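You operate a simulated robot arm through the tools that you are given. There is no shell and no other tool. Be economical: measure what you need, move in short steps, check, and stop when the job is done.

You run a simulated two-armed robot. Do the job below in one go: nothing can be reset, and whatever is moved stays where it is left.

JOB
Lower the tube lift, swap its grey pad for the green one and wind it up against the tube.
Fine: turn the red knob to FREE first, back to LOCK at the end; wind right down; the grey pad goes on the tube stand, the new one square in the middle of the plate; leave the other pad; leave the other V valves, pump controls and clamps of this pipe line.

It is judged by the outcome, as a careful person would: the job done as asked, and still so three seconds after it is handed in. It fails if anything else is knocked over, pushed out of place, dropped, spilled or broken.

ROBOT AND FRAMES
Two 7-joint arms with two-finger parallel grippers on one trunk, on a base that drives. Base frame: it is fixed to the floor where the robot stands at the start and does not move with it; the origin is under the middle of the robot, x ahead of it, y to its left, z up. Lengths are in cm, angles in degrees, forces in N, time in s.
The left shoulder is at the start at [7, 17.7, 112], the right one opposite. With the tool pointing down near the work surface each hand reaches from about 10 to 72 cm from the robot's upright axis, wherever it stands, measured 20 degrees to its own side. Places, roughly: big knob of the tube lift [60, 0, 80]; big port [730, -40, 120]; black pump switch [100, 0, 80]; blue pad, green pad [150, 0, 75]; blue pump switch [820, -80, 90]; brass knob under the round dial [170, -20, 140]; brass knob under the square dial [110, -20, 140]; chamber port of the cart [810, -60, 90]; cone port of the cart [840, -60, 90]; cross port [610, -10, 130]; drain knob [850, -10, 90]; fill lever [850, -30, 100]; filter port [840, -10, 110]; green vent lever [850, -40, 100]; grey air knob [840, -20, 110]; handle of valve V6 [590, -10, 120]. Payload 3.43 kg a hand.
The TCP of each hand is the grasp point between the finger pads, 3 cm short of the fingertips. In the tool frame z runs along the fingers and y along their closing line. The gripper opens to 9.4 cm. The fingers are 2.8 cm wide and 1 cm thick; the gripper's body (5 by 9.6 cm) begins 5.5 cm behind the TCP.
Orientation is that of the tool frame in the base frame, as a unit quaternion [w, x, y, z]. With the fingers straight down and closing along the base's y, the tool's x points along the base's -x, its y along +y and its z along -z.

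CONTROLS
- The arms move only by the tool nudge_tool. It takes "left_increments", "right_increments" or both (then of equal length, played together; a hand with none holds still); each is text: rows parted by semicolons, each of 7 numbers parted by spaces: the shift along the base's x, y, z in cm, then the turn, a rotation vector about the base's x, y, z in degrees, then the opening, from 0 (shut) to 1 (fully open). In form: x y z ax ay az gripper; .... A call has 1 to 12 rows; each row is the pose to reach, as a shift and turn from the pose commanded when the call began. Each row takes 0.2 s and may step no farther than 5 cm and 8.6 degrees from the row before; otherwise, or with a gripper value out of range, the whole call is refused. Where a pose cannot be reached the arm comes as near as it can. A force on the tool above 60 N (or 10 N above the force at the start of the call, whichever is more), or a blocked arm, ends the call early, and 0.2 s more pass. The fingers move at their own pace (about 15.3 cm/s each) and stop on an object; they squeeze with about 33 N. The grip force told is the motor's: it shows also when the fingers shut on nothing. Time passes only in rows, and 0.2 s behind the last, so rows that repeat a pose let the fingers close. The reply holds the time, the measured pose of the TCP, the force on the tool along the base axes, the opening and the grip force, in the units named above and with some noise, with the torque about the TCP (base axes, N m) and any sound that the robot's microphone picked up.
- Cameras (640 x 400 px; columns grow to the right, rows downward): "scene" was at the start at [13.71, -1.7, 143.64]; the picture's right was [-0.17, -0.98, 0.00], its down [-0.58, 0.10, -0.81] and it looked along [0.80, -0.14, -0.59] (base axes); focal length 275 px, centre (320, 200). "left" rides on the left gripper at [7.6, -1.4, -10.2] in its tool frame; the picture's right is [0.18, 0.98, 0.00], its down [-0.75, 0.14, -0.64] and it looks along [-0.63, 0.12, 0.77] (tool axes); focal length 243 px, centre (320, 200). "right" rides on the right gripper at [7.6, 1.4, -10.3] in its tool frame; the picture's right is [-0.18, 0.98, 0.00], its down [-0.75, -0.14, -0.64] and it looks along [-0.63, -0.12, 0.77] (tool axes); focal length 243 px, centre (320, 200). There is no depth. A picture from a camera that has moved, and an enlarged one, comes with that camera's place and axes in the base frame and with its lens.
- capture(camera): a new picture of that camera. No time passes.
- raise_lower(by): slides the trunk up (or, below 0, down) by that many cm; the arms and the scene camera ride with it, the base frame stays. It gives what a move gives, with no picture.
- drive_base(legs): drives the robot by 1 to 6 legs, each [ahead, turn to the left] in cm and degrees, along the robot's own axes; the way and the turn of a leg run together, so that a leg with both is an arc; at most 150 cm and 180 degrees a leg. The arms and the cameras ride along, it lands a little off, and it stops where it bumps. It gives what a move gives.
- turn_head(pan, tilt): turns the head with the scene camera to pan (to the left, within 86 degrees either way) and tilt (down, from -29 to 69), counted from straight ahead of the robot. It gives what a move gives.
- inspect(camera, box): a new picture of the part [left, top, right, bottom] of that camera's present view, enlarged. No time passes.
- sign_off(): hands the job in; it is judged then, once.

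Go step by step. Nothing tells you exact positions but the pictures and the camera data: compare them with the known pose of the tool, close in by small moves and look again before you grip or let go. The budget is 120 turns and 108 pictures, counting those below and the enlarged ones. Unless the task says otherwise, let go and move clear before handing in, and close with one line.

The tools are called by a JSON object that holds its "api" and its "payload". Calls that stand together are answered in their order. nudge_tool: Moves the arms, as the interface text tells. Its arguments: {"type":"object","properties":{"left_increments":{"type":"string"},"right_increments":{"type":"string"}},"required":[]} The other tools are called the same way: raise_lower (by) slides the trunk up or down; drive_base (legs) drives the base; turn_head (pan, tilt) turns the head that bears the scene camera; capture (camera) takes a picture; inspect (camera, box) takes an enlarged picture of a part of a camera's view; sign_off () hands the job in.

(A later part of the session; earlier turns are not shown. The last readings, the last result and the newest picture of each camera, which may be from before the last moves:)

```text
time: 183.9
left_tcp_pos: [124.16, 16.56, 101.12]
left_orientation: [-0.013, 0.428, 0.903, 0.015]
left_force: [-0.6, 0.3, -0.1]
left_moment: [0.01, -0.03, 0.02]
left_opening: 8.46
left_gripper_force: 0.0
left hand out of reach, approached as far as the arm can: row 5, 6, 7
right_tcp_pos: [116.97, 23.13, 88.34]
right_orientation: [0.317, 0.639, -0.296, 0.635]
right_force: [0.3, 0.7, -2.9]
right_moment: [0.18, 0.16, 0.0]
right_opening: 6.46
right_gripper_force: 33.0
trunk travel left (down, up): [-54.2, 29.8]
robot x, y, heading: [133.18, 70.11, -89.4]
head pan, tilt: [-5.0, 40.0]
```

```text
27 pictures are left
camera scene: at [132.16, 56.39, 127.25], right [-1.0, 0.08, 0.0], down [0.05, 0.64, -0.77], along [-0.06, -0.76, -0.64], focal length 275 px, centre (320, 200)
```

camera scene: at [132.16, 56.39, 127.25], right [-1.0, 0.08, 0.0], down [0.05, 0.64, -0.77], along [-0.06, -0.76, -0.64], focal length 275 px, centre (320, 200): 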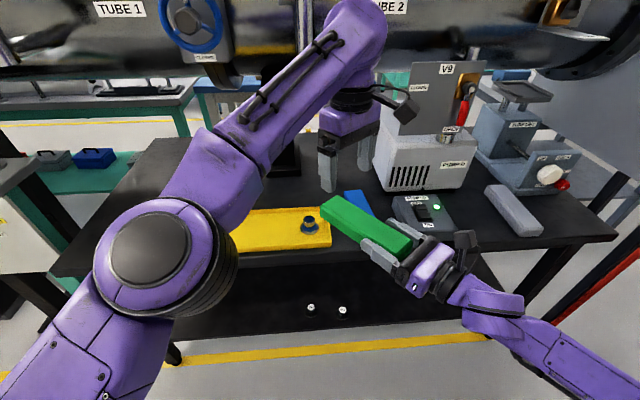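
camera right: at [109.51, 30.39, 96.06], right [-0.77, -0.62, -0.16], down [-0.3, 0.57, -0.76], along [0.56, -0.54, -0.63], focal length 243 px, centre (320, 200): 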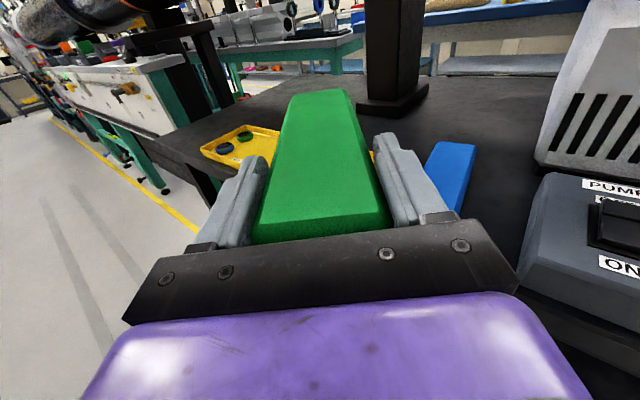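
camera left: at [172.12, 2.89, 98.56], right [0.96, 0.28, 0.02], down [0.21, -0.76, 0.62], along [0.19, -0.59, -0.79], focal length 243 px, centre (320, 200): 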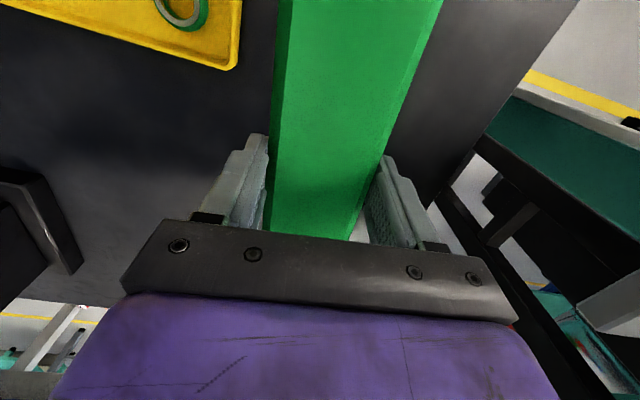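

Hand‑over succeeded. Now I return the left hand outward and yaw the right hand back to straight ahead with the pad.

{"api": "nudge_tool", "payload": {"left_increments": "4 -0.5 0 0 0 -8 0.9; 8 -1 0 0 0 -16 0.9; 12 -1.5 0 0 0 -24 0.9; 16 -2 0 0 0 -32 0.9; 20 -2 0 0 0 -39 0.9; 24 -2 0 0 0 -39 0.9; 28 -2 0 0 0 -39 0.9; 32 -2 0 0 0 -39 0.9", "right_increments": "-2 -0.5 0 0 0 0 0; -4.5 -1 0 0 0 -8 0; -7 -1.5 0.5 0 0 -16 0; -9.5 -2 1 0 0 -24 0; -12 -2.5 1.5 0 0 -32 0; -14.5 -3 2 0 0 -38.7 0; -17 -5 2 0 0 -38.7 0; -20 -7 2 0 0 -38.7 0"}}

{"api": "capture", "payload": {"camera": "right"}}

```text
time: 185.7
left_tcp_pos: [155.96, 14.78, 100.93]
left_orientation: [-0.008, 0.708, 0.706, 0.018]
left_force: [-0.5, -0.3, 0.0]
left_moment: [0.0, 0.0, 0.01]
left_opening: 8.48
left_gripper_force: 0.0
right_tcp_pos: [96.78, 15.98, 90.74]
right_orientation: [0.509, 0.504, -0.492, 0.494]
right_force: [-0.2, -0.1, -4.6]
right_moment: [0.25, 0.0, 0.01]
right_opening: 6.41
right_gripper_force: 33.1
right hand out of reach, approached as far as the arm can: row 4, 5, 6
trunk travel left (down, up): [-54.2, 29.8]
robot x, y, heading: [132.77, 70.07, -89.4]
head pan, tilt: [-5.0, 40.0]
```

```text
26 pictures are left
camera right: at [95.64, 26.42, 98.33], right [-0.99, 0.0, -0.16], down [0.12, 0.64, -0.76], along [0.1, -0.77, -0.63], focal length 243 px, centre (320, 200)
```

right: 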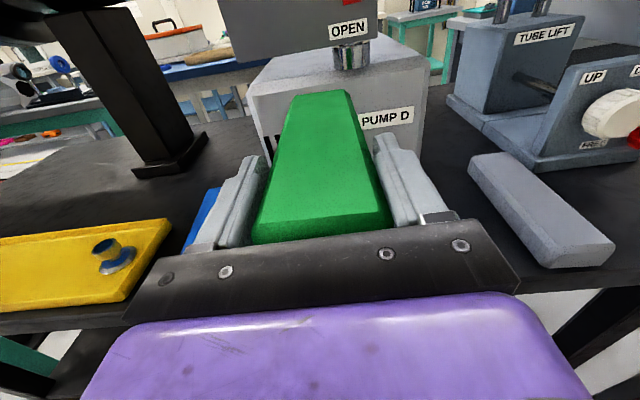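

The pad points straight ahead in the right hand. Driving back to x≈110 with a zigzag away from the bench.

{"api": "drive_base", "payload": {"legs": [[0, 45], [-16, 0], [0, -90], [16, 0], [0, 44.4]]}}

{"api": "turn_head", "payload": {"pan": -26, "tilt": 35}}

{"api": "capture", "payload": {"camera": "scene"}}

```text
time: 196.1
left_tcp_pos: [133.06, 14.54, 101.02]
left_orientation: [-0.008, 0.709, 0.705, 0.019]
left_force: [-0.1, 0.7, 0.5]
left_moment: [-0.02, 0.04, 0.01]
left_opening: 8.46
left_gripper_force: 0.1
right_tcp_pos: [74.09, 15.91, 90.73]
right_orientation: [0.509, 0.506, -0.49, 0.495]
right_force: [0.5, 0.4, -4.5]
right_moment: [0.21, 0.01, -0.02]
right_opening: 6.45
right_gripper_force: 32.6
trunk travel left (down, up): [-54.2, 29.8]
robot x, y, heading: [110.34, 69.92, -89.4]
head pan, tilt: [-5.0, 40.0]
```

```text
time: 196.9
left_tcp_pos: [133.27, 14.65, 101.17]
left_orientation: [-0.007, 0.708, 0.706, 0.019]
left_force: [0.4, -0.6, 0.0]
left_moment: [0.02, 0.04, -0.01]
left_opening: 8.48
left_gripper_force: 0.1
right_tcp_pos: [74.08, 15.91, 90.64]
right_orientation: [0.509, 0.505, -0.491, 0.495]
right_force: [0.5, 0.4, -4.0]
right_moment: [0.2, 0.02, 0.01]
right_opening: 6.42
right_gripper_force: 33.0
trunk travel left (down, up): [-54.2, 29.8]
robot x, y, heading: [110.06, 69.81, -89.3]
head pan, tilt: [-26.0, 35.0]
```

```text
25 pictures are left
camera scene: at [106.36, 56.74, 128.01], right [-0.9, 0.43, 0.0], down [0.25, 0.52, -0.82], along [-0.35, -0.74, -0.57], focal length 275 px, centre (320, 200)
```

scene: 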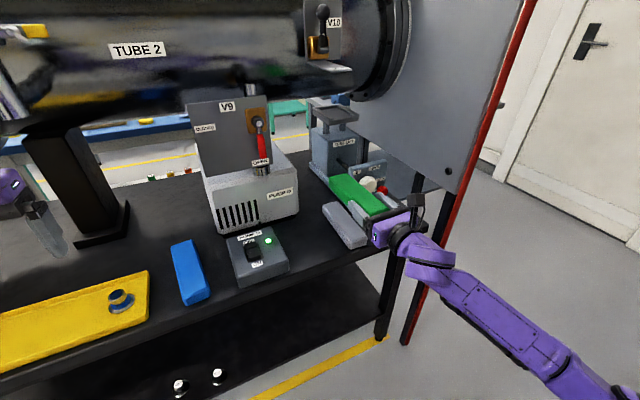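

Before driving in, I pull the left hand back and lift the pad to insertion height.

{"api": "nudge_tool", "payload": {"left_increments": "3 3 0 0 0 0 0.9; 6 6 0 0 0 0 0.9; 9 9 0 0 0 0 0.9; 12 12 0 0 0 0 0.9; 15 15 0 0 0 0 0.9; 17 18 0 0 0 0 0.9", "right_increments": "0 0 1.5 0 0 0 0; 0 0 3 0 0 0 0; 0 0 4.5 0 0 0 0; 0 0 6 0 0 0 0; 0 0 7.5 0 0 0 0; 0 0 9.2 0 0 0 0"}}

{"api": "drive_base", "payload": {"legs": [[21, 0]]}}

{"api": "capture", "payload": {"camera": "right"}}

{"api": "capture", "payload": {"camera": "scene"}}

```text
time: 198.3
left_tcp_pos: [150.36, 32.65, 101.01]
left_orientation: [-0.009, 0.708, 0.706, 0.016]
left_force: [1.4, 0.7, 0.2]
left_moment: [-0.01, 0.02, 0.01]
left_opening: 8.46
left_gripper_force: 0.0
right_tcp_pos: [74.31, 15.97, 99.85]
right_orientation: [0.51, 0.505, -0.49, 0.494]
right_force: [0.5, 0.6, -3.8]
right_moment: [0.28, 0.01, 0.01]
right_opening: 6.44
right_gripper_force: 33.4
trunk travel left (down, up): [-54.2, 29.8]
robot x, y, heading: [110.15, 69.99, -89.4]
head pan, tilt: [-26.0, 35.0]
```

```text
time: 199.9
left_tcp_pos: [150.35, 11.59, 100.99]
left_orientation: [-0.008, 0.708, 0.705, 0.019]
left_force: [-0.5, 0.2, -1.3]
left_moment: [-0.01, -0.03, 0.02]
left_opening: 8.46
left_gripper_force: 0.0
right_tcp_pos: [74.41, -5.07, 99.79]
right_orientation: [0.509, 0.505, -0.491, 0.494]
right_force: [0.4, 0.1, -4.5]
right_moment: [0.26, -0.01, 0.02]
right_opening: 6.4
right_gripper_force: 32.8
trunk travel left (down, up): [-54.2, 29.8]
robot x, y, heading: [110.47, 49.1, -89.2]
head pan, tilt: [-26.0, 35.0]
```

```text
24 pictures are left
camera right: at [73.1, 5.28, 107.47], right [-0.99, 0.0, -0.16], down [0.12, 0.64, -0.76], along [0.1, -0.77, -0.63], focal length 243 px, centre (320, 200)
```

right: 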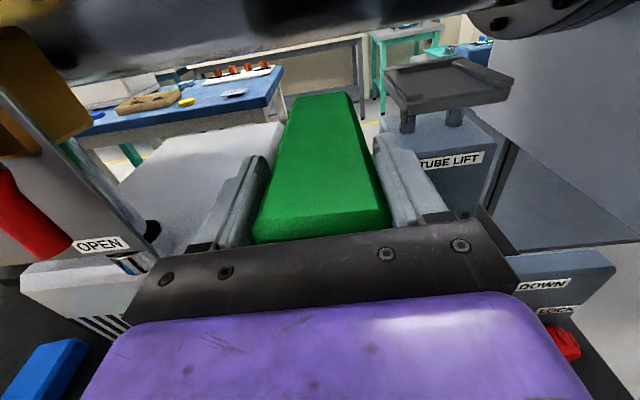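

```text
23 pictures are left
camera scene: at [106.59, 35.72, 128.0], right [-0.9, 0.43, 0.0], down [0.25, 0.52, -0.82], along [-0.35, -0.74, -0.57], focal length 275 px, centre (320, 200)
```

scene: 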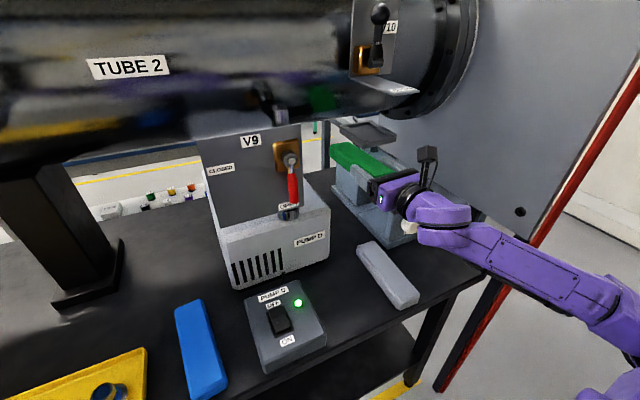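

{"api": "inspect", "payload": {"camera": "right", "box": [370, 40, 530, 140]}}

{"api": "inspect", "payload": {"camera": "scene", "box": [320, 100, 420, 162]}}

```text
4.00 times, centred on (450, 90) of right
camera zoom: at [73.1, 5.28, 107.47], right [-0.99, 0.0, -0.16], down [0.12, 0.64, -0.76], along [0.1, -0.77, -0.63], focal length 970 px, centre (-200, 640)
```

zoom: 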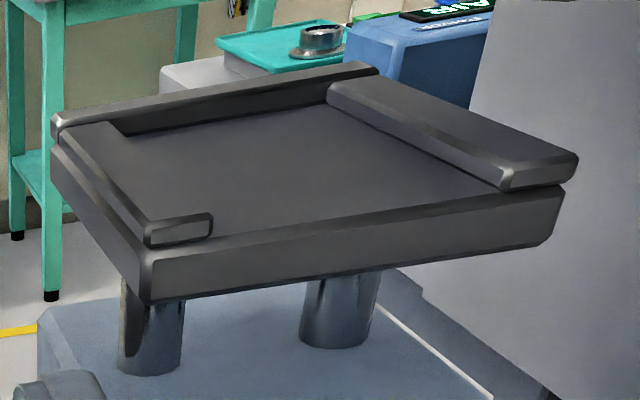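

```text
6.40 times, centred on (370, 131) of scene
camera zoom: at [106.59, 35.72, 128.0], right [-0.9, 0.43, 0.0], down [0.25, 0.52, -0.82], along [-0.35, -0.74, -0.57], focal length 1759 px, centre (0, 642)
```

zoom: 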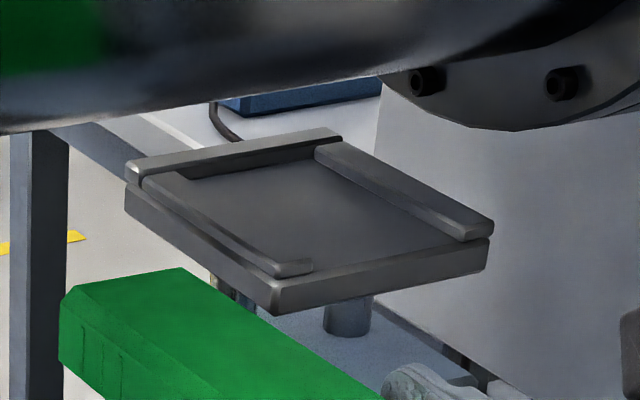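

The plate has low side rails and a back stop; the grey pad sat between them, nearly against the back stop, with its axis at x≈58.4. I'll line up the green one in the same place, slightly high.

{"api": "nudge_tool", "payload": {"right_increments": "-4 0.5 0.3 0 -0.8 0 0; -8 0.5 0.4 0 -1.6 0 0; -12 0.5 0.4 0 -1.6 0 0; -16 0.5 0.4 0 -1.6 0 0; -16 0.5 0.4 0 -1.6 0 0"}}

{"api": "capture", "payload": {"camera": "right"}}

{"api": "inspect", "payload": {"camera": "scene", "box": [330, 80, 450, 200]}}

```text
time: 201.1
left_tcp_pos: [150.48, 11.49, 100.96]
left_orientation: [-0.007, 0.708, 0.706, 0.019]
left_force: [0.2, -0.1, -0.1]
left_moment: [-0.01, 0.03, -0.02]
left_opening: 8.46
left_gripper_force: 0.0
right_tcp_pos: [58.3, -4.6, 100.25]
right_orientation: [0.503, 0.497, -0.498, 0.502]
right_force: [-0.1, 0.1, -4.2]
right_moment: [0.27, -0.02, 0.0]
right_opening: 6.39
right_gripper_force: 32.9
trunk travel left (down, up): [-54.2, 29.8]
robot x, y, heading: [110.13, 49.24, -89.6]
head pan, tilt: [-26.0, 35.0]
```

```text
20 pictures are left
camera right: at [56.89, 5.74, 107.86], right [-0.98, 0.0, -0.18], down [0.14, 0.64, -0.76], along [0.12, -0.77, -0.62], focal length 243 px, centre (320, 200)
```

right: 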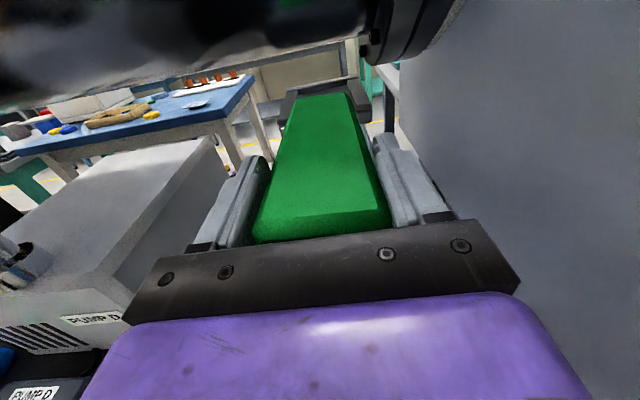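

```text
3.33 times, centred on (390, 140) of scene
camera zoom: at [106.64, 35.81, 128.01], right [-0.9, 0.43, 0.0], down [0.25, 0.52, -0.82], along [-0.35, -0.74, -0.57], focal length 916 px, centre (87, 400)
```

zoom: 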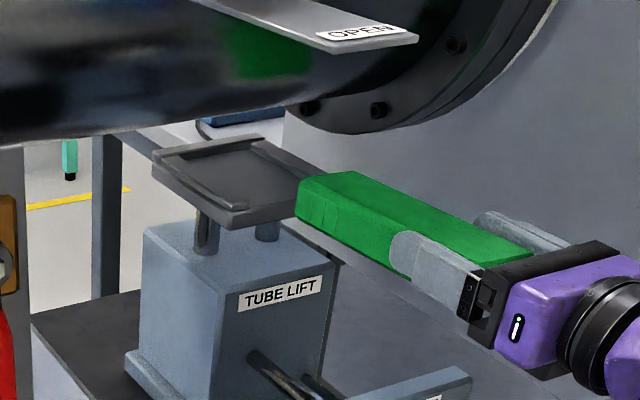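

{"api": "nudge_tool", "payload": {"right_increments": "0 -2 0.5 0 0 0 0; 0 -5 0.5 0 0 0 0; 0 -8 0.5 0 0 0 0; 0 -11 0.5 0 0 0 0; 0 -13 0.5 0 0 0 0; 0 -14.5 0.5 0 0 0 0; 0 -14.5 0.5 0 0 0 0"}}

{"api": "capture", "payload": {"camera": "right"}}

{"api": "inspect", "payload": {"camera": "scene", "box": [330, 90, 430, 152]}}

```text
time: 202.7
left_tcp_pos: [150.43, 11.57, 101.0]
left_orientation: [-0.007, 0.708, 0.706, 0.019]
left_force: [0.7, 1.4, 0.0]
left_moment: [-0.02, 0.01, 0.01]
left_opening: 8.46
left_gripper_force: 0.0
right_tcp_pos: [58.31, -19.03, 100.83]
right_orientation: [0.503, 0.497, -0.498, 0.502]
right_force: [0.2, 1.0, -3.7]
right_moment: [0.24, 0.0, 0.0]
right_opening: 6.42
right_gripper_force: 33.1
trunk travel left (down, up): [-54.2, 29.8]
robot x, y, heading: [110.04, 49.05, -89.7]
head pan, tilt: [-26.0, 35.0]
```

```text
18 pictures are left
camera right: at [56.9, -8.7, 108.31], right [-0.98, 0.0, -0.18], down [0.14, 0.64, -0.76], along [0.12, -0.77, -0.62], focal length 243 px, centre (320, 200)
```

right: 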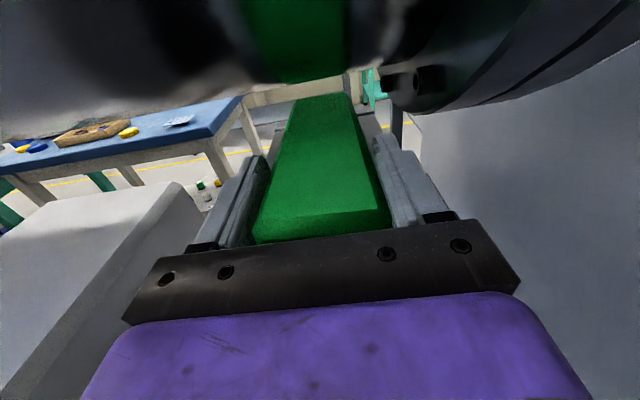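

```text
6.40 times, centred on (380, 121) of scene
camera zoom: at [106.56, 35.83, 128.01], right [-0.9, 0.43, 0.0], down [0.25, 0.52, -0.82], along [-0.35, -0.74, -0.57], focal length 1759 px, centre (-64, 706)
```

zoom: 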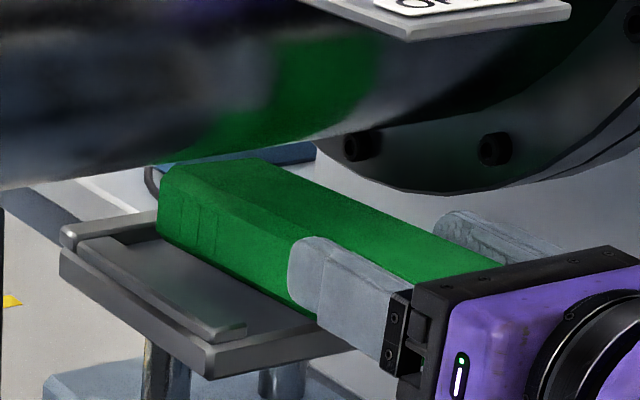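

The pad hovers in the channel with no contact. Lowering it onto the plate.

{"api": "nudge_tool", "payload": {"right_increments": "0.05 -0.5 -0.5 0 0 0 0; 0.05 -0.5 -1 0 0 0 0; 0.05 -0.5 -1.3 0 0 0 0; 0.05 -0.5 -1.6 0 0 0 0; 0.05 -0.5 -1.6 0 0 0 0"}}

{"api": "inspect", "payload": {"camera": "scene", "box": [330, 90, 430, 152]}}

```text
time: 203.9
left_tcp_pos: [150.5, 11.62, 100.92]
left_orientation: [-0.008, 0.709, 0.705, 0.018]
left_force: [0.8, 0.5, -0.3]
left_moment: [-0.01, 0.02, -0.02]
left_opening: 8.48
left_gripper_force: 0.1
right_tcp_pos: [58.55, -19.42, 99.23]
right_orientation: [0.502, 0.498, -0.498, 0.501]
right_force: [-1.4, -5.2, 6.9]
right_moment: [-0.7, 0.33, 0.23]
right_opening: 6.41
right_gripper_force: 33.4
trunk travel left (down, up): [-54.2, 29.8]
robot x, y, heading: [110.17, 48.71, -89.5]
head pan, tilt: [-26.0, 35.0]
```

```text
6.40 times, centred on (380, 121) of scene
camera zoom: at [106.7, 35.87, 128.03], right [-0.9, 0.43, 0.0], down [0.25, 0.52, -0.82], along [-0.35, -0.74, -0.57], focal length 1759 px, centre (-64, 706)
```

zoom: 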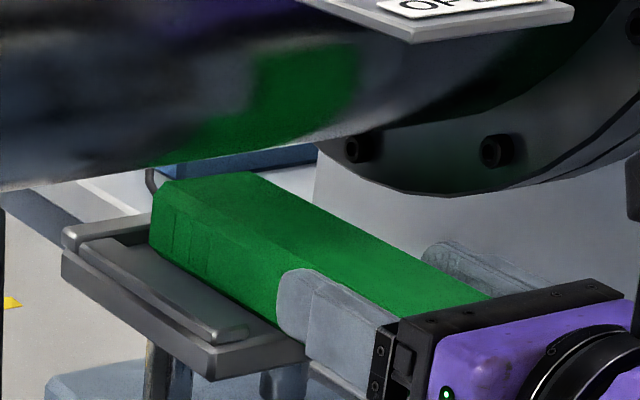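

The pad is down on the plate. Releasing and backing straight out to check.

{"api": "nudge_tool", "payload": {"right_increments": "0 0 0 0 0 0 0.8; 0 0 0 0 0 0 0.95; 0 0 0 0 0 0 0.95; 0 3 0 0 0 0 0.95; 0 6 0 0 0 0 0.95; 0 9 0 0 0 0 0.95; 0 11 1 0 0 0 0.95; 0 11 1 0 0 0 0.95"}}

{"api": "inspect", "payload": {"camera": "right", "box": [230, 50, 430, 175]}}

{"api": "inspect", "payload": {"camera": "scene", "box": [330, 90, 430, 152]}}

```text
time: 205.7
left_tcp_pos: [150.39, 11.54, 100.91]
left_orientation: [-0.007, 0.708, 0.705, 0.019]
left_force: [0.1, -0.6, -0.3]
left_moment: [0.0, -0.02, -0.03]
left_opening: 8.45
left_gripper_force: 0.0
right_tcp_pos: [58.41, -8.44, 100.21]
right_orientation: [0.502, 0.498, -0.498, 0.501]
right_force: [0.1, -0.2, 0.1]
right_moment: [-0.01, 0.03, 0.01]
right_opening: 8.93
right_gripper_force: 0.0
trunk travel left (down, up): [-54.2, 29.8]
robot x, y, heading: [110.44, 48.77, -89.1]
head pan, tilt: [-26.0, 35.0]
```

```text
3.20 times, centred on (330, 112) of right
camera zoom: at [57.0, 1.85, 107.79], right [-0.98, 0.0, -0.18], down [0.14, 0.64, -0.76], along [0.12, -0.77, -0.63], focal length 776 px, centre (288, 480)
```

zoom: 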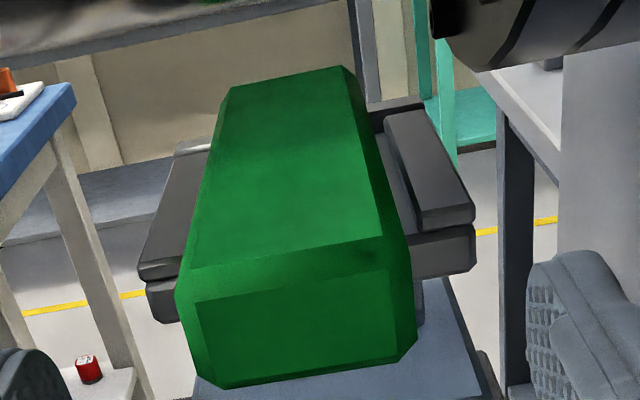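

```text
6.40 times, centred on (380, 121) of scene
camera zoom: at [106.61, 35.82, 128.01], right [-0.9, 0.43, 0.0], down [0.25, 0.52, -0.82], along [-0.35, -0.74, -0.57], focal length 1759 px, centre (-64, 706)
```

zoom: 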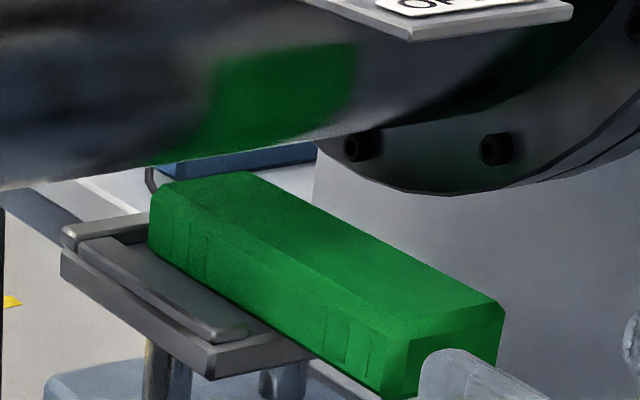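

The pad lies straight and laterally centred (plate x 52.7–64.2, pad axis ≈58.3), but it could sit a little deeper toward the back stop. I'll nudge its front face in gently with closed fingers.

{"api": "nudge_tool", "payload": {"right_increments": "0 0.5 -0.6 0 0 0 0; 0 0.5 -1.2 0 0 0 0; 0 0.5 -1.8 0 0 0 0; 0 0 -1.8 0 0 0 0; 0 -1 -1.8 0 0 0 0; 0 -2 -1.8 0 0 0 0; 0 -2.5 -1.8 0 0 0 0; 0 -3 -1.8 0 0 0 0; 0 -3 -1.8 0 0 0 0"}}

{"api": "inspect", "payload": {"camera": "scene", "box": [330, 90, 430, 152]}}

```text
time: 207.7
left_tcp_pos: [150.44, 11.66, 101.05]
left_orientation: [-0.008, 0.709, 0.705, 0.019]
left_force: [0.6, -0.4, -0.3]
left_moment: [0.0, -0.01, -0.05]
left_opening: 8.48
left_gripper_force: 0.0
right_tcp_pos: [58.35, -11.57, 98.41]
right_orientation: [0.503, 0.498, -0.498, 0.502]
right_force: [0.2, 0.1, 0.7]
right_moment: [-0.01, 0.0, -0.01]
right_opening: 0.0
right_gripper_force: 32.4
trunk travel left (down, up): [-54.2, 29.8]
robot x, y, heading: [110.32, 49.16, -89.5]
head pan, tilt: [-26.0, 35.0]
```

```text
6.40 times, centred on (380, 121) of scene
camera zoom: at [106.62, 35.88, 128.02], right [-0.9, 0.43, 0.0], down [0.25, 0.52, -0.82], along [-0.35, -0.74, -0.57], focal length 1759 px, centre (-64, 706)
```

zoom: 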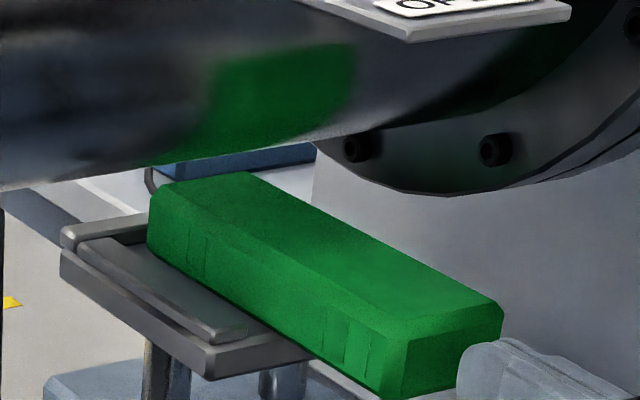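

{"api": "nudge_tool", "payload": {"right_increments": "0 -0.5 0 0 0 0 0; 0 -1 0 0 0 0 0; 0 -1.5 0 0 0 0 0; 0 -2 0 0 0 0 0; 0 -2.4 0 0 0 0 0; 0 -2.4 0 0 0 0 0"}}

{"api": "inspect", "payload": {"camera": "scene", "box": [330, 90, 430, 152]}}

```text
time: 209.1
left_tcp_pos: [150.41, 11.57, 101.07]
left_orientation: [-0.006, 0.709, 0.705, 0.017]
left_force: [-0.8, 0.0, 0.8]
left_moment: [-0.02, 0.01, 0.0]
left_opening: 8.46
left_gripper_force: 0.1
right_tcp_pos: [58.34, -13.72, 98.33]
right_orientation: [0.503, 0.498, -0.498, 0.501]
right_force: [-1.5, 3.3, 0.7]
right_moment: [0.02, 0.05, 0.0]
right_opening: 0.03
right_gripper_force: 33.2
trunk travel left (down, up): [-54.2, 29.8]
robot x, y, heading: [110.31, 48.88, -89.7]
head pan, tilt: [-26.0, 35.0]
```

```text
6.40 times, centred on (380, 121) of scene
camera zoom: at [106.62, 35.94, 128.03], right [-0.9, 0.43, 0.0], down [0.25, 0.52, -0.82], along [-0.35, -0.74, -0.57], focal length 1759 px, centre (-64, 706)
```

zoom: 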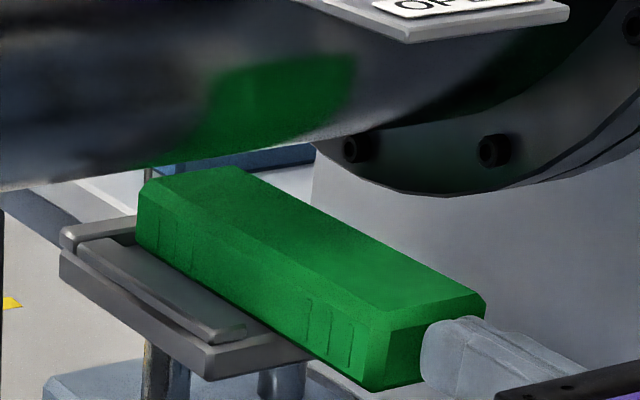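

{"api": "nudge_tool", "payload": {"right_increments": "0 -0.25 0 0 0 0 0; 0 -0.5 0 0 0 0 0; 0 -0.5 0 0 0 0 0"}}

{"api": "inspect", "payload": {"camera": "scene", "box": [330, 100, 380, 131]}}

```text
time: 209.9
left_tcp_pos: [150.3, 12.22, 101.31]
left_orientation: [-0.005, 0.708, 0.706, 0.016]
left_force: [0.7, -0.6, 0.1]
left_moment: [0.0, 0.0, -0.01]
left_opening: 8.47
left_gripper_force: 0.0
right_tcp_pos: [58.26, -13.9, 98.78]
right_orientation: [0.503, 0.497, -0.497, 0.503]
right_force: [-1.6, 31.0, -2.1]
right_moment: [0.46, 0.0, 0.0]
right_opening: 0.01
right_gripper_force: 32.6
trunk travel left (down, up): [-54.2, 29.8]
robot x, y, heading: [110.14, 49.02, -89.3]
head pan, tilt: [-26.0, 35.0]
```

```text
12.80 times, centred on (355, 116) of scene
camera zoom: at [106.53, 36.55, 128.08], right [-0.9, 0.43, 0.0], down [0.25, 0.51, -0.82], along [-0.35, -0.74, -0.57], focal length 3518 px, centre (-128, 1282)
```

zoom: 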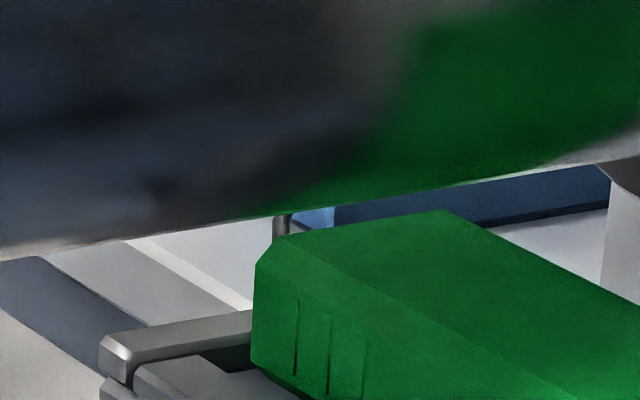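

The pad is flush against the back stop (force rose to 31 N), exactly where the grey one sat. Backing off; then I'll shift the base back to x≈101 for the knob work.

{"api": "nudge_tool", "payload": {"right_increments": "0 3 0 0 0 0 0; 0 6 0 0 0 0 0.5; 0 9 0 0 0 0 0.75; 4 9 0 0 0 0 0.75; 8 9 0 0 0 0 0.75; 12.5 9 0 0 0 0 0.75; 12.5 9 0 0 0 0 0.75"}}

{"api": "drive_base", "payload": {"legs": [[-26, 0], [0, 25], [-11, 0], [0, -50], [11, 0], [0, 25]]}}

{"api": "raise_lower", "payload": {"by": -9.2}}

{"api": "capture", "payload": {"camera": "scene"}}

```text
time: 211.5
left_tcp_pos: [150.31, 11.58, 101.03]
left_orientation: [-0.008, 0.708, 0.706, 0.018]
left_force: [0.1, 0.0, 0.1]
left_moment: [-0.02, 0.0, 0.0]
left_opening: 8.5
left_gripper_force: 0.0
right_tcp_pos: [70.79, -5.47, 98.31]
right_orientation: [0.502, 0.498, -0.497, 0.502]
right_force: [0.5, -0.4, -0.2]
right_moment: [0.02, 0.01, 0.01]
right_opening: 7.07
right_gripper_force: 0.0
trunk travel left (down, up): [-54.2, 29.8]
robot x, y, heading: [110.62, 48.89, -89.5]
head pan, tilt: [-26.0, 35.0]
```

```text
time: 219.8
left_tcp_pos: [140.54, 37.39, 100.95]
left_orientation: [-0.007, 0.711, 0.703, 0.018]
left_force: [0.2, 1.0, 0.1]
left_moment: [0.02, 0.01, -0.02]
left_opening: 8.47
left_gripper_force: 0.1
right_tcp_pos: [60.81, 20.83, 98.33]
right_orientation: [0.505, 0.496, -0.5, 0.499]
right_force: [0.4, -0.3, 0.6]
right_moment: [0.05, 0.01, 0.03]
right_opening: 7.07
right_gripper_force: 0.0
trunk travel left (down, up): [-54.2, 29.8]
robot x, y, heading: [100.46, 75.0, -89.8]
head pan, tilt: [-26.0, 35.0]
```

```text
time: 221.1
left_tcp_pos: [140.36, 37.37, 91.88]
left_orientation: [-0.007, 0.711, 0.703, 0.017]
left_force: [-0.3, 0.0, 0.2]
left_moment: [0.01, 0.0, 0.01]
left_opening: 8.43
left_gripper_force: 0.0
right_tcp_pos: [60.81, 20.88, 89.14]
right_orientation: [0.505, 0.496, -0.5, 0.5]
right_force: [0.3, 0.3, 0.7]
right_moment: [-0.01, 0.02, -0.01]
right_opening: 7.03
right_gripper_force: 0.1
trunk travel left (down, up): [-45.0, 39.0]
robot x, y, heading: [100.58, 75.24, -89.6]
head pan, tilt: [-26.0, 35.0]
```

```text
10 pictures are left
camera scene: at [96.91, 61.98, 118.83], right [-0.9, 0.44, 0.0], down [0.25, 0.52, -0.82], along [-0.36, -0.74, -0.57], focal length 275 px, centre (320, 200)
```

scene: 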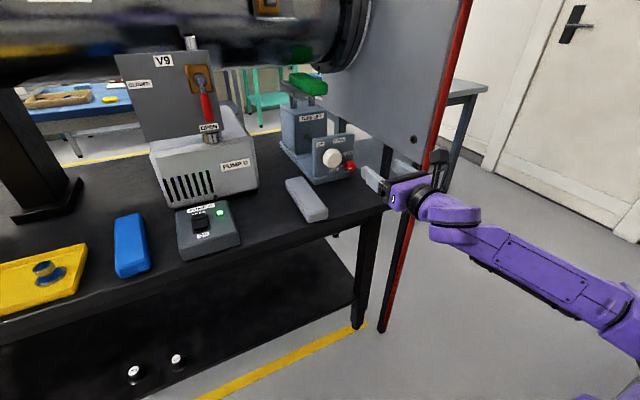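

Now forward, lowering in front of the white knob.

{"api": "drive_base", "payload": {"legs": [[20, 0]]}}

{"api": "nudge_tool", "payload": {"right_increments": "0 1 -2.5 0 0 0 0.75; 0 2 -5 0 0 0 0.75; 0 3.5 -7.6 0 0 0 0.75; 0 3.5 -7.6 0 0 0 0.75"}}

{"api": "drive_base", "payload": {"legs": [[5.5, 0]]}}

{"api": "capture", "payload": {"camera": "right"}}

```text
time: 222.7
left_tcp_pos: [140.43, 17.3, 91.71]
left_orientation: [-0.008, 0.711, 0.703, 0.019]
left_force: [0.0, -0.5, 0.4]
left_moment: [-0.02, -0.01, 0.0]
left_opening: 8.47
left_gripper_force: 0.0
right_tcp_pos: [60.74, 0.79, 89.07]
right_orientation: [0.505, 0.496, -0.501, 0.498]
right_force: [1.0, 0.5, -0.1]
right_moment: [0.0, 0.01, 0.0]
right_opening: 7.03
right_gripper_force: 0.1
trunk travel left (down, up): [-45.0, 39.0]
robot x, y, heading: [100.49, 55.14, -89.4]
head pan, tilt: [-26.0, 35.0]
```

```text
time: 223.7
left_tcp_pos: [140.54, 17.29, 91.71]
left_orientation: [-0.007, 0.711, 0.703, 0.017]
left_force: [0.1, 0.8, -0.2]
left_moment: [0.01, 0.03, 0.01]
left_opening: 8.44
left_gripper_force: 0.1
right_tcp_pos: [60.86, 4.31, 81.46]
right_orientation: [0.505, 0.496, -0.5, 0.499]
right_force: [-0.1, -0.1, 0.0]
right_moment: [0.06, -0.03, 0.01]
right_opening: 7.07
right_gripper_force: 0.0
trunk travel left (down, up): [-45.0, 39.0]
robot x, y, heading: [100.83, 55.05, -89.9]
head pan, tilt: [-26.0, 35.0]
```

```text
time: 224.6
left_tcp_pos: [140.5, 11.54, 91.71]
left_orientation: [-0.008, 0.711, 0.703, 0.019]
left_force: [0.7, 0.0, -0.7]
left_moment: [0.02, 0.01, -0.04]
left_opening: 8.46
left_gripper_force: 0.2
right_tcp_pos: [60.85, -1.26, 81.63]
right_orientation: [0.505, 0.496, -0.5, 0.499]
right_force: [-0.2, -0.8, 0.0]
right_moment: [0.0, 0.0, 0.0]
right_opening: 7.05
right_gripper_force: 0.0
trunk travel left (down, up): [-45.0, 39.0]
robot x, y, heading: [100.7, 49.61, -90.0]
head pan, tilt: [-26.0, 35.0]
```

```text
9 pictures are left
camera right: at [59.53, 9.03, 89.09], right [-0.98, 0.01, -0.18], down [0.15, 0.64, -0.76], along [0.11, -0.77, -0.63], focal length 243 px, centre (320, 200)
```

right: 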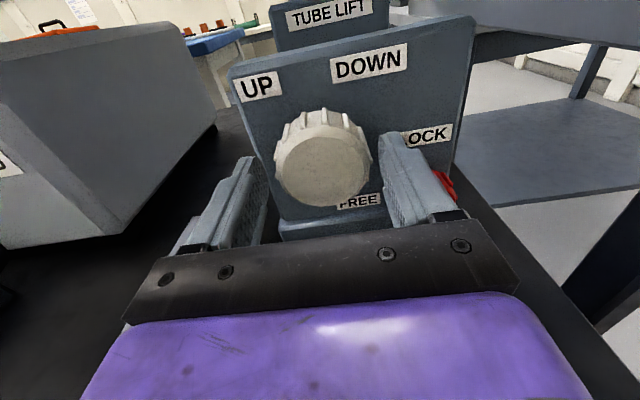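

Well centred on the white knob. I'll pre‑roll the open hand clockwise, grip, and wind counter‑clockwise (UP).

{"api": "nudge_tool", "payload": {"right_increments": "-0.25 -1.3 -0.2 0 -8.5 0 0.75; -0.25 -1.3 -0.2 0 -17 0 0.75; -0.25 -1.3 -0.2 0 -25.5 0 0.75; -0.25 -1.3 -0.2 0 -34 0 0.75; -0.25 -1.3 -0.2 0 -42.5 0 0.75; -0.25 -1.3 -0.2 0 -51 0 0.75; -0.25 -1.3 -0.2 0 -59.5 0 0.75; -0.25 -1.3 -0.2 0 -68 0 0.75; -0.25 -1.3 -0.2 0 -76.5 0 0.75; -0.25 -1.3 -0.2 0 -85 0 0.75; -0.25 -1.3 -0.2 0 -93 0 0.75; -0.25 -1.3 -0.2 0 -101 0 0.75"}}

{"api": "nudge_tool", "payload": {"right_increments": "0 0 0 0 -8.5 0 0.75; 0 0 0 0 -17 0 0.75; 0 0 0 0 -17 0 0; 0 0 0 0 -17 0 0; 0 0 0 0 -17 0 0; 0 0 0 0 -8.5 0 0; 0 0 0 0 0 0 0; 0 0 0 0 8.5 0 0; 0 0 0 0 17 0 0; 0 0 0 0 25.5 0 0; 0 0 0 0 34 0 0; 0 0 0 0 42.5 0 0"}}

{"api": "nudge_tool", "payload": {"right_increments": "0 0 0 0 8.5 0 0; 0 0 0 0 17 0 0; 0 0 0 0 25.5 0 0; 0 0 0 0 34 0 0; 0 0 0 0 42.5 0 0; 0 0 0 0 51 0 0; 0 0 0 0 59.5 0 0; 0 0 0 0 68 0 0; 0 0 0 0 76.5 0 0; 0 0 0 0 85 0 0; 0 0 0 0 85 0 0"}}

{"api": "inspect", "payload": {"camera": "scene", "box": [280, 50, 440, 220]}}

```text
time: 227.2
left_tcp_pos: [140.44, 11.8, 91.81]
left_orientation: [-0.008, 0.711, 0.703, 0.018]
left_force: [0.7, 0.1, -0.6]
left_moment: [0.0, 0.01, 0.0]
left_opening: 8.45
left_gripper_force: 0.1
right_tcp_pos: [60.62, -2.42, 81.28]
right_orientation: [0.066, 0.07, 0.707, -0.7]
right_force: [0.5, 0.0, -0.7]
right_moment: [0.02, 0.03, 0.02]
right_opening: 7.05
right_gripper_force: 0.0
trunk travel left (down, up): [-45.0, 39.0]
robot x, y, heading: [100.64, 49.59, -89.9]
head pan, tilt: [-26.0, 35.0]
```

```text
time: 229.8
left_tcp_pos: [140.6, 11.65, 91.88]
left_orientation: [-0.007, 0.711, 0.703, 0.018]
left_force: [0.4, 0.9, 0.0]
left_moment: [0.02, -0.01, 0.04]
left_opening: 8.47
left_gripper_force: 0.0
right_tcp_pos: [60.6, -2.38, 81.49]
right_orientation: [-0.198, -0.19, 0.682, -0.678]
right_force: [-7.6, -14.7, 21.7]
right_moment: [-0.76, -0.13, 0.54]
right_opening: 5.4
right_gripper_force: 45.3
trunk travel left (down, up): [-45.0, 39.0]
robot x, y, heading: [100.79, 49.43, -90.1]
head pan, tilt: [-26.0, 35.0]
```

```text
time: 232.2
left_tcp_pos: [140.6, 11.81, 91.83]
left_orientation: [-0.007, 0.71, 0.704, 0.018]
left_force: [-0.9, -0.2, 0.2]
left_moment: [0.01, 0.02, 0.01]
left_opening: 8.44
left_gripper_force: 0.0
right_tcp_pos: [60.6, -2.43, 81.51]
right_orientation: [0.607, 0.597, -0.369, 0.372]
right_force: [-6.1, -15.4, 26.0]
right_moment: [-0.15, 0.07, 1.51]
right_opening: 5.44
right_gripper_force: 45.3
trunk travel left (down, up): [-45.0, 39.0]
robot x, y, heading: [100.97, 49.39, -89.9]
head pan, tilt: [-26.0, 35.0]
```

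```text
2.35 times, centred on (360, 135) of scene
camera zoom: at [97.08, 36.43, 118.84], right [-0.9, 0.44, 0.0], down [0.25, 0.52, -0.82], along [-0.36, -0.74, -0.57], focal length 647 px, centre (226, 353)
```

zoom: 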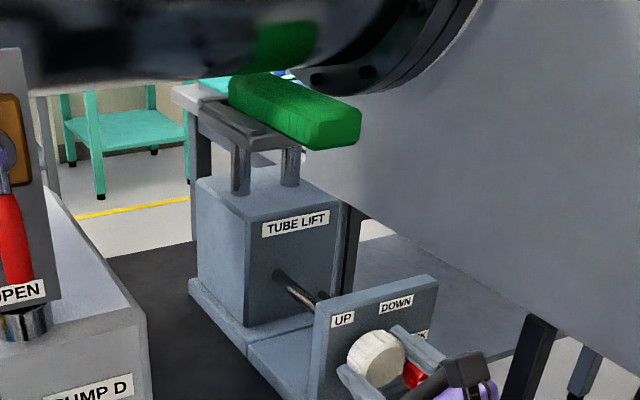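

The lift is rising with the pad in place. Another ratchet stroke.

{"api": "nudge_tool", "payload": {"right_increments": "0 0 -0.1 0 0 0 0.75; 0 0 -0.1 0 -8.5 0 0.75; 0 0 -0.1 0 -17 0 0.75; 0 0 -0.1 0 -25.5 0 0.75; 0 0 -0.1 0 -34 0 0.75; 0 0 -0.1 0 -42.5 0 0.75; 0 0 -0.1 0 -51 0 0.75; 0 0 -0.1 0 -59.5 0 0.75; 0 0 -0.1 0 -68 0 0.75; 0 0 -0.1 0 -76.5 0 0.75; 0 0 -0.1 0 -85 0 0.75; 0 0 -0.1 0 -93 0 0.75"}}

{"api": "nudge_tool", "payload": {"right_increments": "0 0 0 0 0 0 0; 0 0 0 0 0 0 0; 0 0 0 0 0 0 0; 0 0 0 0 8.5 0 0; 0 0 0 0 17 0 0; 0 0 0 0 25.5 0 0; 0 0 0 0 34 0 0; 0 0 0 0 42.5 0 0; 0 0 0 0 42.5 0 0"}}

{"api": "nudge_tool", "payload": {"right_increments": "0 0 0 0 8.5 0 0; 0 0 0 0 17 0 0; 0 0 0 0 25.5 0 0; 0 0 0 0 34 0 0; 0 0 0 0 42.5 0 0; 0 0 0 0 50 0 0; 0 0 0 0 50 0 0"}}

{"api": "inspect", "payload": {"camera": "scene", "box": [280, 50, 440, 220]}}

```text
time: 234.8
left_tcp_pos: [140.46, 11.78, 91.83]
left_orientation: [-0.007, 0.711, 0.703, 0.018]
left_force: [0.7, -0.5, -0.6]
left_moment: [0.03, -0.02, 0.0]
left_opening: 8.47
left_gripper_force: 0.1
right_tcp_pos: [60.53, -2.41, 81.25]
right_orientation: [-0.147, -0.14, 0.695, -0.69]
right_force: [-0.4, 0.2, 0.9]
right_moment: [-0.04, 0.02, -0.01]
right_opening: 7.07
right_gripper_force: 0.1
trunk travel left (down, up): [-45.0, 39.0]
robot x, y, heading: [100.92, 49.43, -90.0]
head pan, tilt: [-26.0, 35.0]
```

```text
time: 236.8
left_tcp_pos: [140.53, 11.68, 91.76]
left_orientation: [-0.006, 0.711, 0.703, 0.017]
left_force: [-0.7, -0.2, -0.8]
left_moment: [-0.03, -0.02, 0.0]
left_opening: 8.46
left_gripper_force: 0.0
right_tcp_pos: [60.72, -2.54, 81.43]
right_orientation: [-0.393, -0.382, 0.593, -0.591]
right_force: [-5.8, -17.4, 28.1]
right_moment: [-0.7, 0.06, 1.19]
right_opening: 5.4
right_gripper_force: 44.6
trunk travel left (down, up): [-45.0, 39.0]
robot x, y, heading: [100.62, 49.45, -90.0]
head pan, tilt: [-26.0, 35.0]
```

```text
time: 238.4
left_tcp_pos: [140.75, 11.73, 91.74]
left_orientation: [-0.007, 0.711, 0.703, 0.017]
left_force: [0.4, 0.6, 0.9]
left_moment: [0.01, 0.02, -0.01]
left_opening: 8.45
left_gripper_force: 0.0
right_tcp_pos: [60.57, -2.38, 81.42]
right_orientation: [0.607, 0.595, -0.372, 0.374]
right_force: [-7.5, -19.1, 32.4]
right_moment: [0.16, 0.05, 1.35]
right_opening: 5.46
right_gripper_force: 45.1
trunk travel left (down, up): [-45.0, 39.0]
robot x, y, heading: [100.55, 49.72, -89.9]
head pan, tilt: [-26.0, 35.0]
```

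```text
2.35 times, centred on (360, 135) of scene
camera zoom: at [97.09, 36.43, 118.84], right [-0.9, 0.44, 0.0], down [0.25, 0.52, -0.82], along [-0.36, -0.74, -0.57], focal length 647 px, centre (226, 353)
```

zoom: 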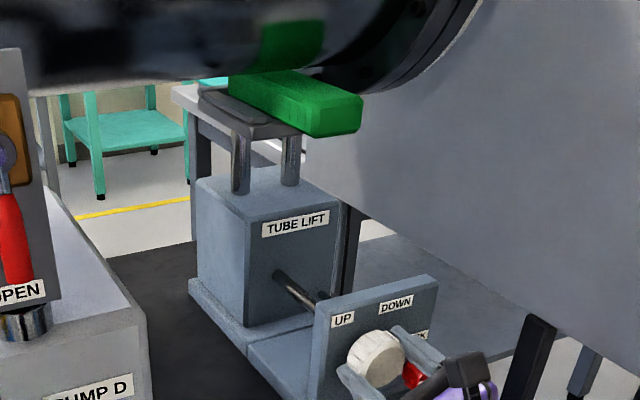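

Still no resistance; another stroke.

{"api": "nudge_tool", "payload": {"right_increments": "0 0 -0.1 0 0 0 0.75; 0 0 -0.1 0 -8.5 0 0.75; 0 0 -0.1 0 -17 0 0.75; 0 0 -0.1 0 -25.5 0 0.75; 0 0 -0.1 0 -34 0 0.75; 0 0 -0.1 0 -42.5 0 0.75; 0 0 -0.1 0 -51 0 0.75; 0 0 -0.1 0 -59.5 0 0.75; 0 0 -0.1 0 -68 0 0.75; 0 0 -0.1 0 -76.5 0 0.75; 0 0 -0.1 0 -85 0 0.75; 0 0 -0.1 0 -93 0 0.75"}}

{"api": "nudge_tool", "payload": {"right_increments": "0 0 0 0 0 0 0; 0 0 0 0 0 0 0; 0 0 0 0 0 0 0; 0 0 0 0 8.5 0 0; 0 0 0 0 17 0 0; 0 0 0 0 25.5 0 0; 0 0 0 0 25.5 0 0"}}

{"api": "nudge_tool", "payload": {"right_increments": "0 0 0 0 8.5 0 0; 0 0 0 0 17 0 0; 0 0 0 0 25.5 0 0; 0 0 0 0 34 0 0; 0 0 0 0 34 0 0"}}

{"api": "nudge_tool", "payload": {"right_increments": "0 0 0 0 8.5 0 0; 0 0 0 0 17 0 0; 0 0 0 0 25.5 0 0; 0 0 0 0 33 0 0; 0 0 0 0 33 0 0"}}

{"api": "inspect", "payload": {"camera": "scene", "box": [280, 50, 440, 220]}}

```text
time: 241.0
left_tcp_pos: [140.42, 11.78, 91.86]
left_orientation: [-0.006, 0.711, 0.703, 0.019]
left_force: [-1.0, 0.6, 0.3]
left_moment: [0.0, 0.02, 0.0]
left_opening: 8.46
left_gripper_force: 0.1
right_tcp_pos: [60.57, -2.4, 81.05]
right_orientation: [-0.144, -0.137, 0.696, -0.69]
right_force: [0.0, -0.1, 0.4]
right_moment: [-0.02, -0.01, 0.01]
right_opening: 7.05
right_gripper_force: 0.1
trunk travel left (down, up): [-45.0, 39.0]
robot x, y, heading: [100.79, 49.49, -89.7]
head pan, tilt: [-26.0, 35.0]
```

```text
time: 242.6
left_tcp_pos: [140.62, 11.74, 91.81]
left_orientation: [-0.009, 0.711, 0.703, 0.017]
left_force: [0.3, -0.5, 0.6]
left_moment: [0.01, -0.01, 0.01]
left_opening: 8.44
left_gripper_force: 0.0
right_tcp_pos: [60.68, -2.42, 81.64]
right_orientation: [-0.298, -0.287, 0.645, -0.643]
right_force: [-5.0, -23.0, 35.6]
right_moment: [-0.81, -0.84, 0.66]
right_opening: 5.41
right_gripper_force: 44.7
trunk travel left (down, up): [-45.0, 39.0]
robot x, y, heading: [100.61, 49.59, -89.9]
head pan, tilt: [-26.0, 35.0]
```

```text
time: 243.8
left_tcp_pos: [140.63, 12.25, 91.89]
left_orientation: [-0.005, 0.711, 0.703, 0.016]
left_force: [0.1, 0.9, -0.7]
left_moment: [-0.01, 0.02, -0.01]
left_opening: 8.47
left_gripper_force: 0.1
right_tcp_pos: [60.76, -2.03, 81.4]
right_orientation: [0.472, 0.461, -0.531, 0.532]
right_force: [0.7, 25.8, 12.4]
right_moment: [-1.1, -1.05, 0.59]
right_opening: 5.44
right_gripper_force: 44.8
trunk travel left (down, up): [-45.0, 39.0]
robot x, y, heading: [100.5, 49.11, -89.9]
head pan, tilt: [-26.0, 35.0]
```

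```text
time: 245.0
left_tcp_pos: [140.42, 12.16, 91.99]
left_orientation: [-0.005, 0.711, 0.703, 0.016]
left_force: [0.4, 0.4, 0.1]
left_moment: [0.02, 0.0, -0.01]
left_opening: 8.45
left_gripper_force: 0.1
right_tcp_pos: [60.67, -2.13, 81.49]
right_orientation: [0.605, 0.592, -0.376, 0.377]
right_force: [1.9, 24.3, 11.4]
right_moment: [-0.21, -1.02, 0.75]
right_opening: 5.41
right_gripper_force: 45.1
trunk travel left (down, up): [-45.0, 39.0]
robot x, y, heading: [100.49, 49.51, -90.0]
head pan, tilt: [-26.0, 35.0]
```

```text
2.35 times, centred on (360, 135) of scene
camera zoom: at [97.03, 36.9, 118.89], right [-0.9, 0.44, 0.0], down [0.25, 0.51, -0.82], along [-0.36, -0.74, -0.57], focal length 647 px, centre (226, 353)
```

zoom: 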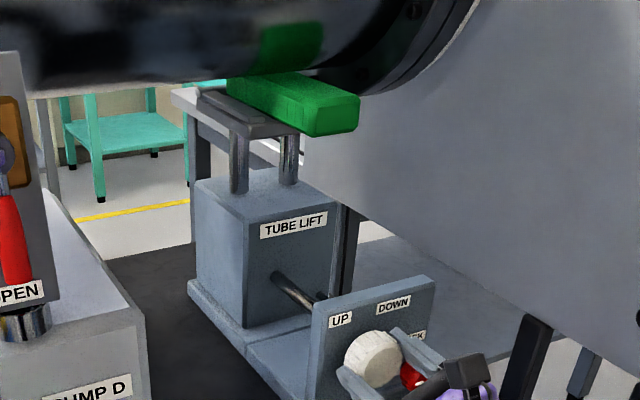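

Resistance of about 1 N·m now and the knob slips: the pad is pressed against the tube. Next: release, back off, and go over to the red knob.

{"api": "nudge_tool", "payload": {"right_increments": "0 0 0 0 0 0 0.75; 0 0 0 0 0 0 0.75; 0 2.4 0 0 0 0 0.75; 0 4.8 0 0 0 0 0.75; -2 4.8 -1.5 0 0 0 0.5; -4.3 4.8 -3 0 0 0 0.5; -6.6 4.8 -4.4 0 0 0 0.5; -6.6 4.8 -4.4 0 0 0 0.5"}}

{"api": "capture", "payload": {"camera": "right"}}

```text
time: 246.8
left_tcp_pos: [140.48, 11.78, 91.88]
left_orientation: [-0.007, 0.711, 0.703, 0.017]
left_force: [1.5, -0.9, -0.4]
left_moment: [0.0, 0.0, 0.02]
left_opening: 8.47
left_gripper_force: 0.1
right_tcp_pos: [54.11, 2.38, 76.91]
right_orientation: [0.604, 0.593, -0.375, 0.377]
right_force: [2.8, -2.9, 10.6]
right_moment: [0.96, -0.08, -0.21]
right_opening: 4.71
right_gripper_force: 0.1
trunk travel left (down, up): [-45.0, 39.0]
robot x, y, heading: [100.53, 49.77, -89.7]
head pan, tilt: [-26.0, 35.0]
```

```text
5 pictures are left
camera right: at [56.11, 12.72, 84.37], right [-0.97, 0.01, 0.26], down [-0.2, 0.63, -0.75], along [-0.17, -0.78, -0.61], focal length 243 px, centre (320, 200)
```

right: 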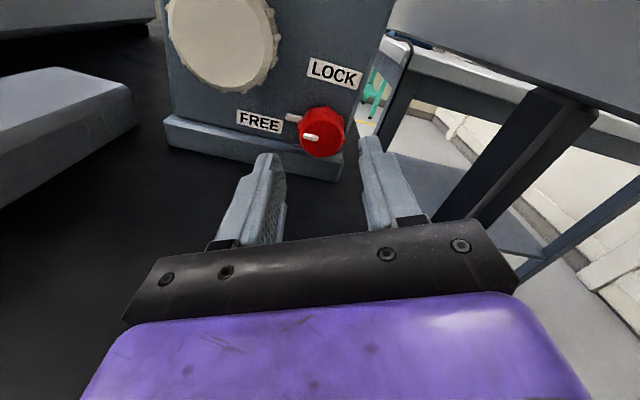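

The hand lightly grazes the table edge at this roll, so I'll reduce the roll, then grip the red knob and turn clockwise toward LOCK in two bites.

{"api": "nudge_tool", "payload": {"right_increments": "0 0 0.1 0 -8 0 0.5; 0 0 0.1 0 -15 0 0.5; 0 -2.5 0.1 0 -15 0 0.5; 0 -5 0.1 0 -15 0 0.5; 0 -5 0.1 0 -15 0 0; 0 -5 0.1 0 -15 0 0; 0 -5 0.1 0 -15 0 0; 0 -5 0.1 0 -23 0 0; 0 -5 0.1 0 -31 0 0; 0 -5 0.1 0 -39 0 0; 0 -5 0.1 0 -47 0 0; 0 -5 0.1 0 -55 0 0"}}

{"api": "nudge_tool", "payload": {"right_increments": "0 0 0 0 -6 0 0; 0 0 0 0 -6 0 0.5; 0 0 0 0 -6 0 0.5; 0 0.1 0 0 2 0 0.5; 0 0.1 0 0 10 0 0.5; 0 0.1 0 0 18 0 0.5; 0 0.1 0 0 26 0 0.5; 0 0.1 0 0 33 0 0.5; 0 0.1 0 0 33 0 0; 0 0.1 0 0 33 0 0; 0 0.1 0 0 33 0 0"}}

{"api": "nudge_tool", "payload": {"right_increments": "0 0 0 0 -8 0 0; 0 0 0 0 -16 0 0; 0 0 0 0 -24 0 0; 0 0 0 0 -32 0 0; 0 0 0 0 -40 0 0; 0 0 0 0 -44 0 0; 0 0 0 0 -44 0 0"}}

{"api": "capture", "payload": {"camera": "right"}}

```text
time: 249.4
left_tcp_pos: [140.56, 12.03, 91.87]
left_orientation: [-0.007, 0.71, 0.704, 0.016]
left_force: [-0.2, -0.2, -1.7]
left_moment: [-0.04, -0.04, -0.02]
left_opening: 8.47
left_gripper_force: 0.2
right_tcp_pos: [54.05, -2.64, 76.92]
right_orientation: [-0.361, -0.352, 0.612, -0.61]
right_force: [4.3, 14.6, -0.7]
right_moment: [-0.41, -0.01, 0.75]
right_opening: 3.2
right_gripper_force: 44.9
trunk travel left (down, up): [-45.0, 39.0]
robot x, y, heading: [100.66, 49.46, -89.6]
head pan, tilt: [-26.0, 35.0]
```

```text
time: 251.8
left_tcp_pos: [140.34, 11.69, 91.93]
left_orientation: [-0.007, 0.711, 0.703, 0.018]
left_force: [-0.3, 0.2, 0.3]
left_moment: [-0.03, 0.01, -0.01]
left_opening: 8.46
left_gripper_force: 0.1
right_tcp_pos: [54.03, -2.62, 76.86]
right_orientation: [0.52, 0.511, -0.484, 0.484]
right_force: [-0.9, 3.2, -1.7]
right_moment: [0.16, -0.02, 0.73]
right_opening: 3.17
right_gripper_force: 45.1
trunk travel left (down, up): [-45.0, 39.0]
robot x, y, heading: [100.58, 49.57, -90.0]
head pan, tilt: [-26.0, 35.0]
```

```text
time: 253.4
left_tcp_pos: [140.59, 11.87, 91.85]
left_orientation: [-0.008, 0.711, 0.703, 0.017]
left_force: [-0.3, -0.6, 0.8]
left_moment: [-0.02, 0.03, -0.03]
left_opening: 8.46
left_gripper_force: 0.1
right_tcp_pos: [54.02, -2.51, 77.07]
right_orientation: [-0.301, -0.294, 0.643, -0.64]
right_force: [6.8, 9.6, 5.2]
right_moment: [3.58, 1.67, 2.75]
right_opening: 3.17
right_gripper_force: 45.0
trunk travel left (down, up): [-45.0, 39.0]
robot x, y, heading: [100.71, 49.48, -89.8]
head pan, tilt: [-26.0, 35.0]
```

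```text
4 pictures are left
camera right: at [48.26, 7.78, 81.96], right [-0.63, 0.01, -0.78], down [0.6, 0.63, -0.48], along [0.49, -0.77, -0.41], focal length 243 px, centre (320, 200)
```

right: 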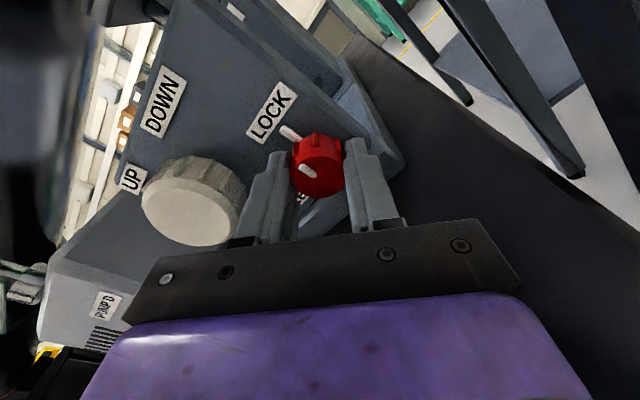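

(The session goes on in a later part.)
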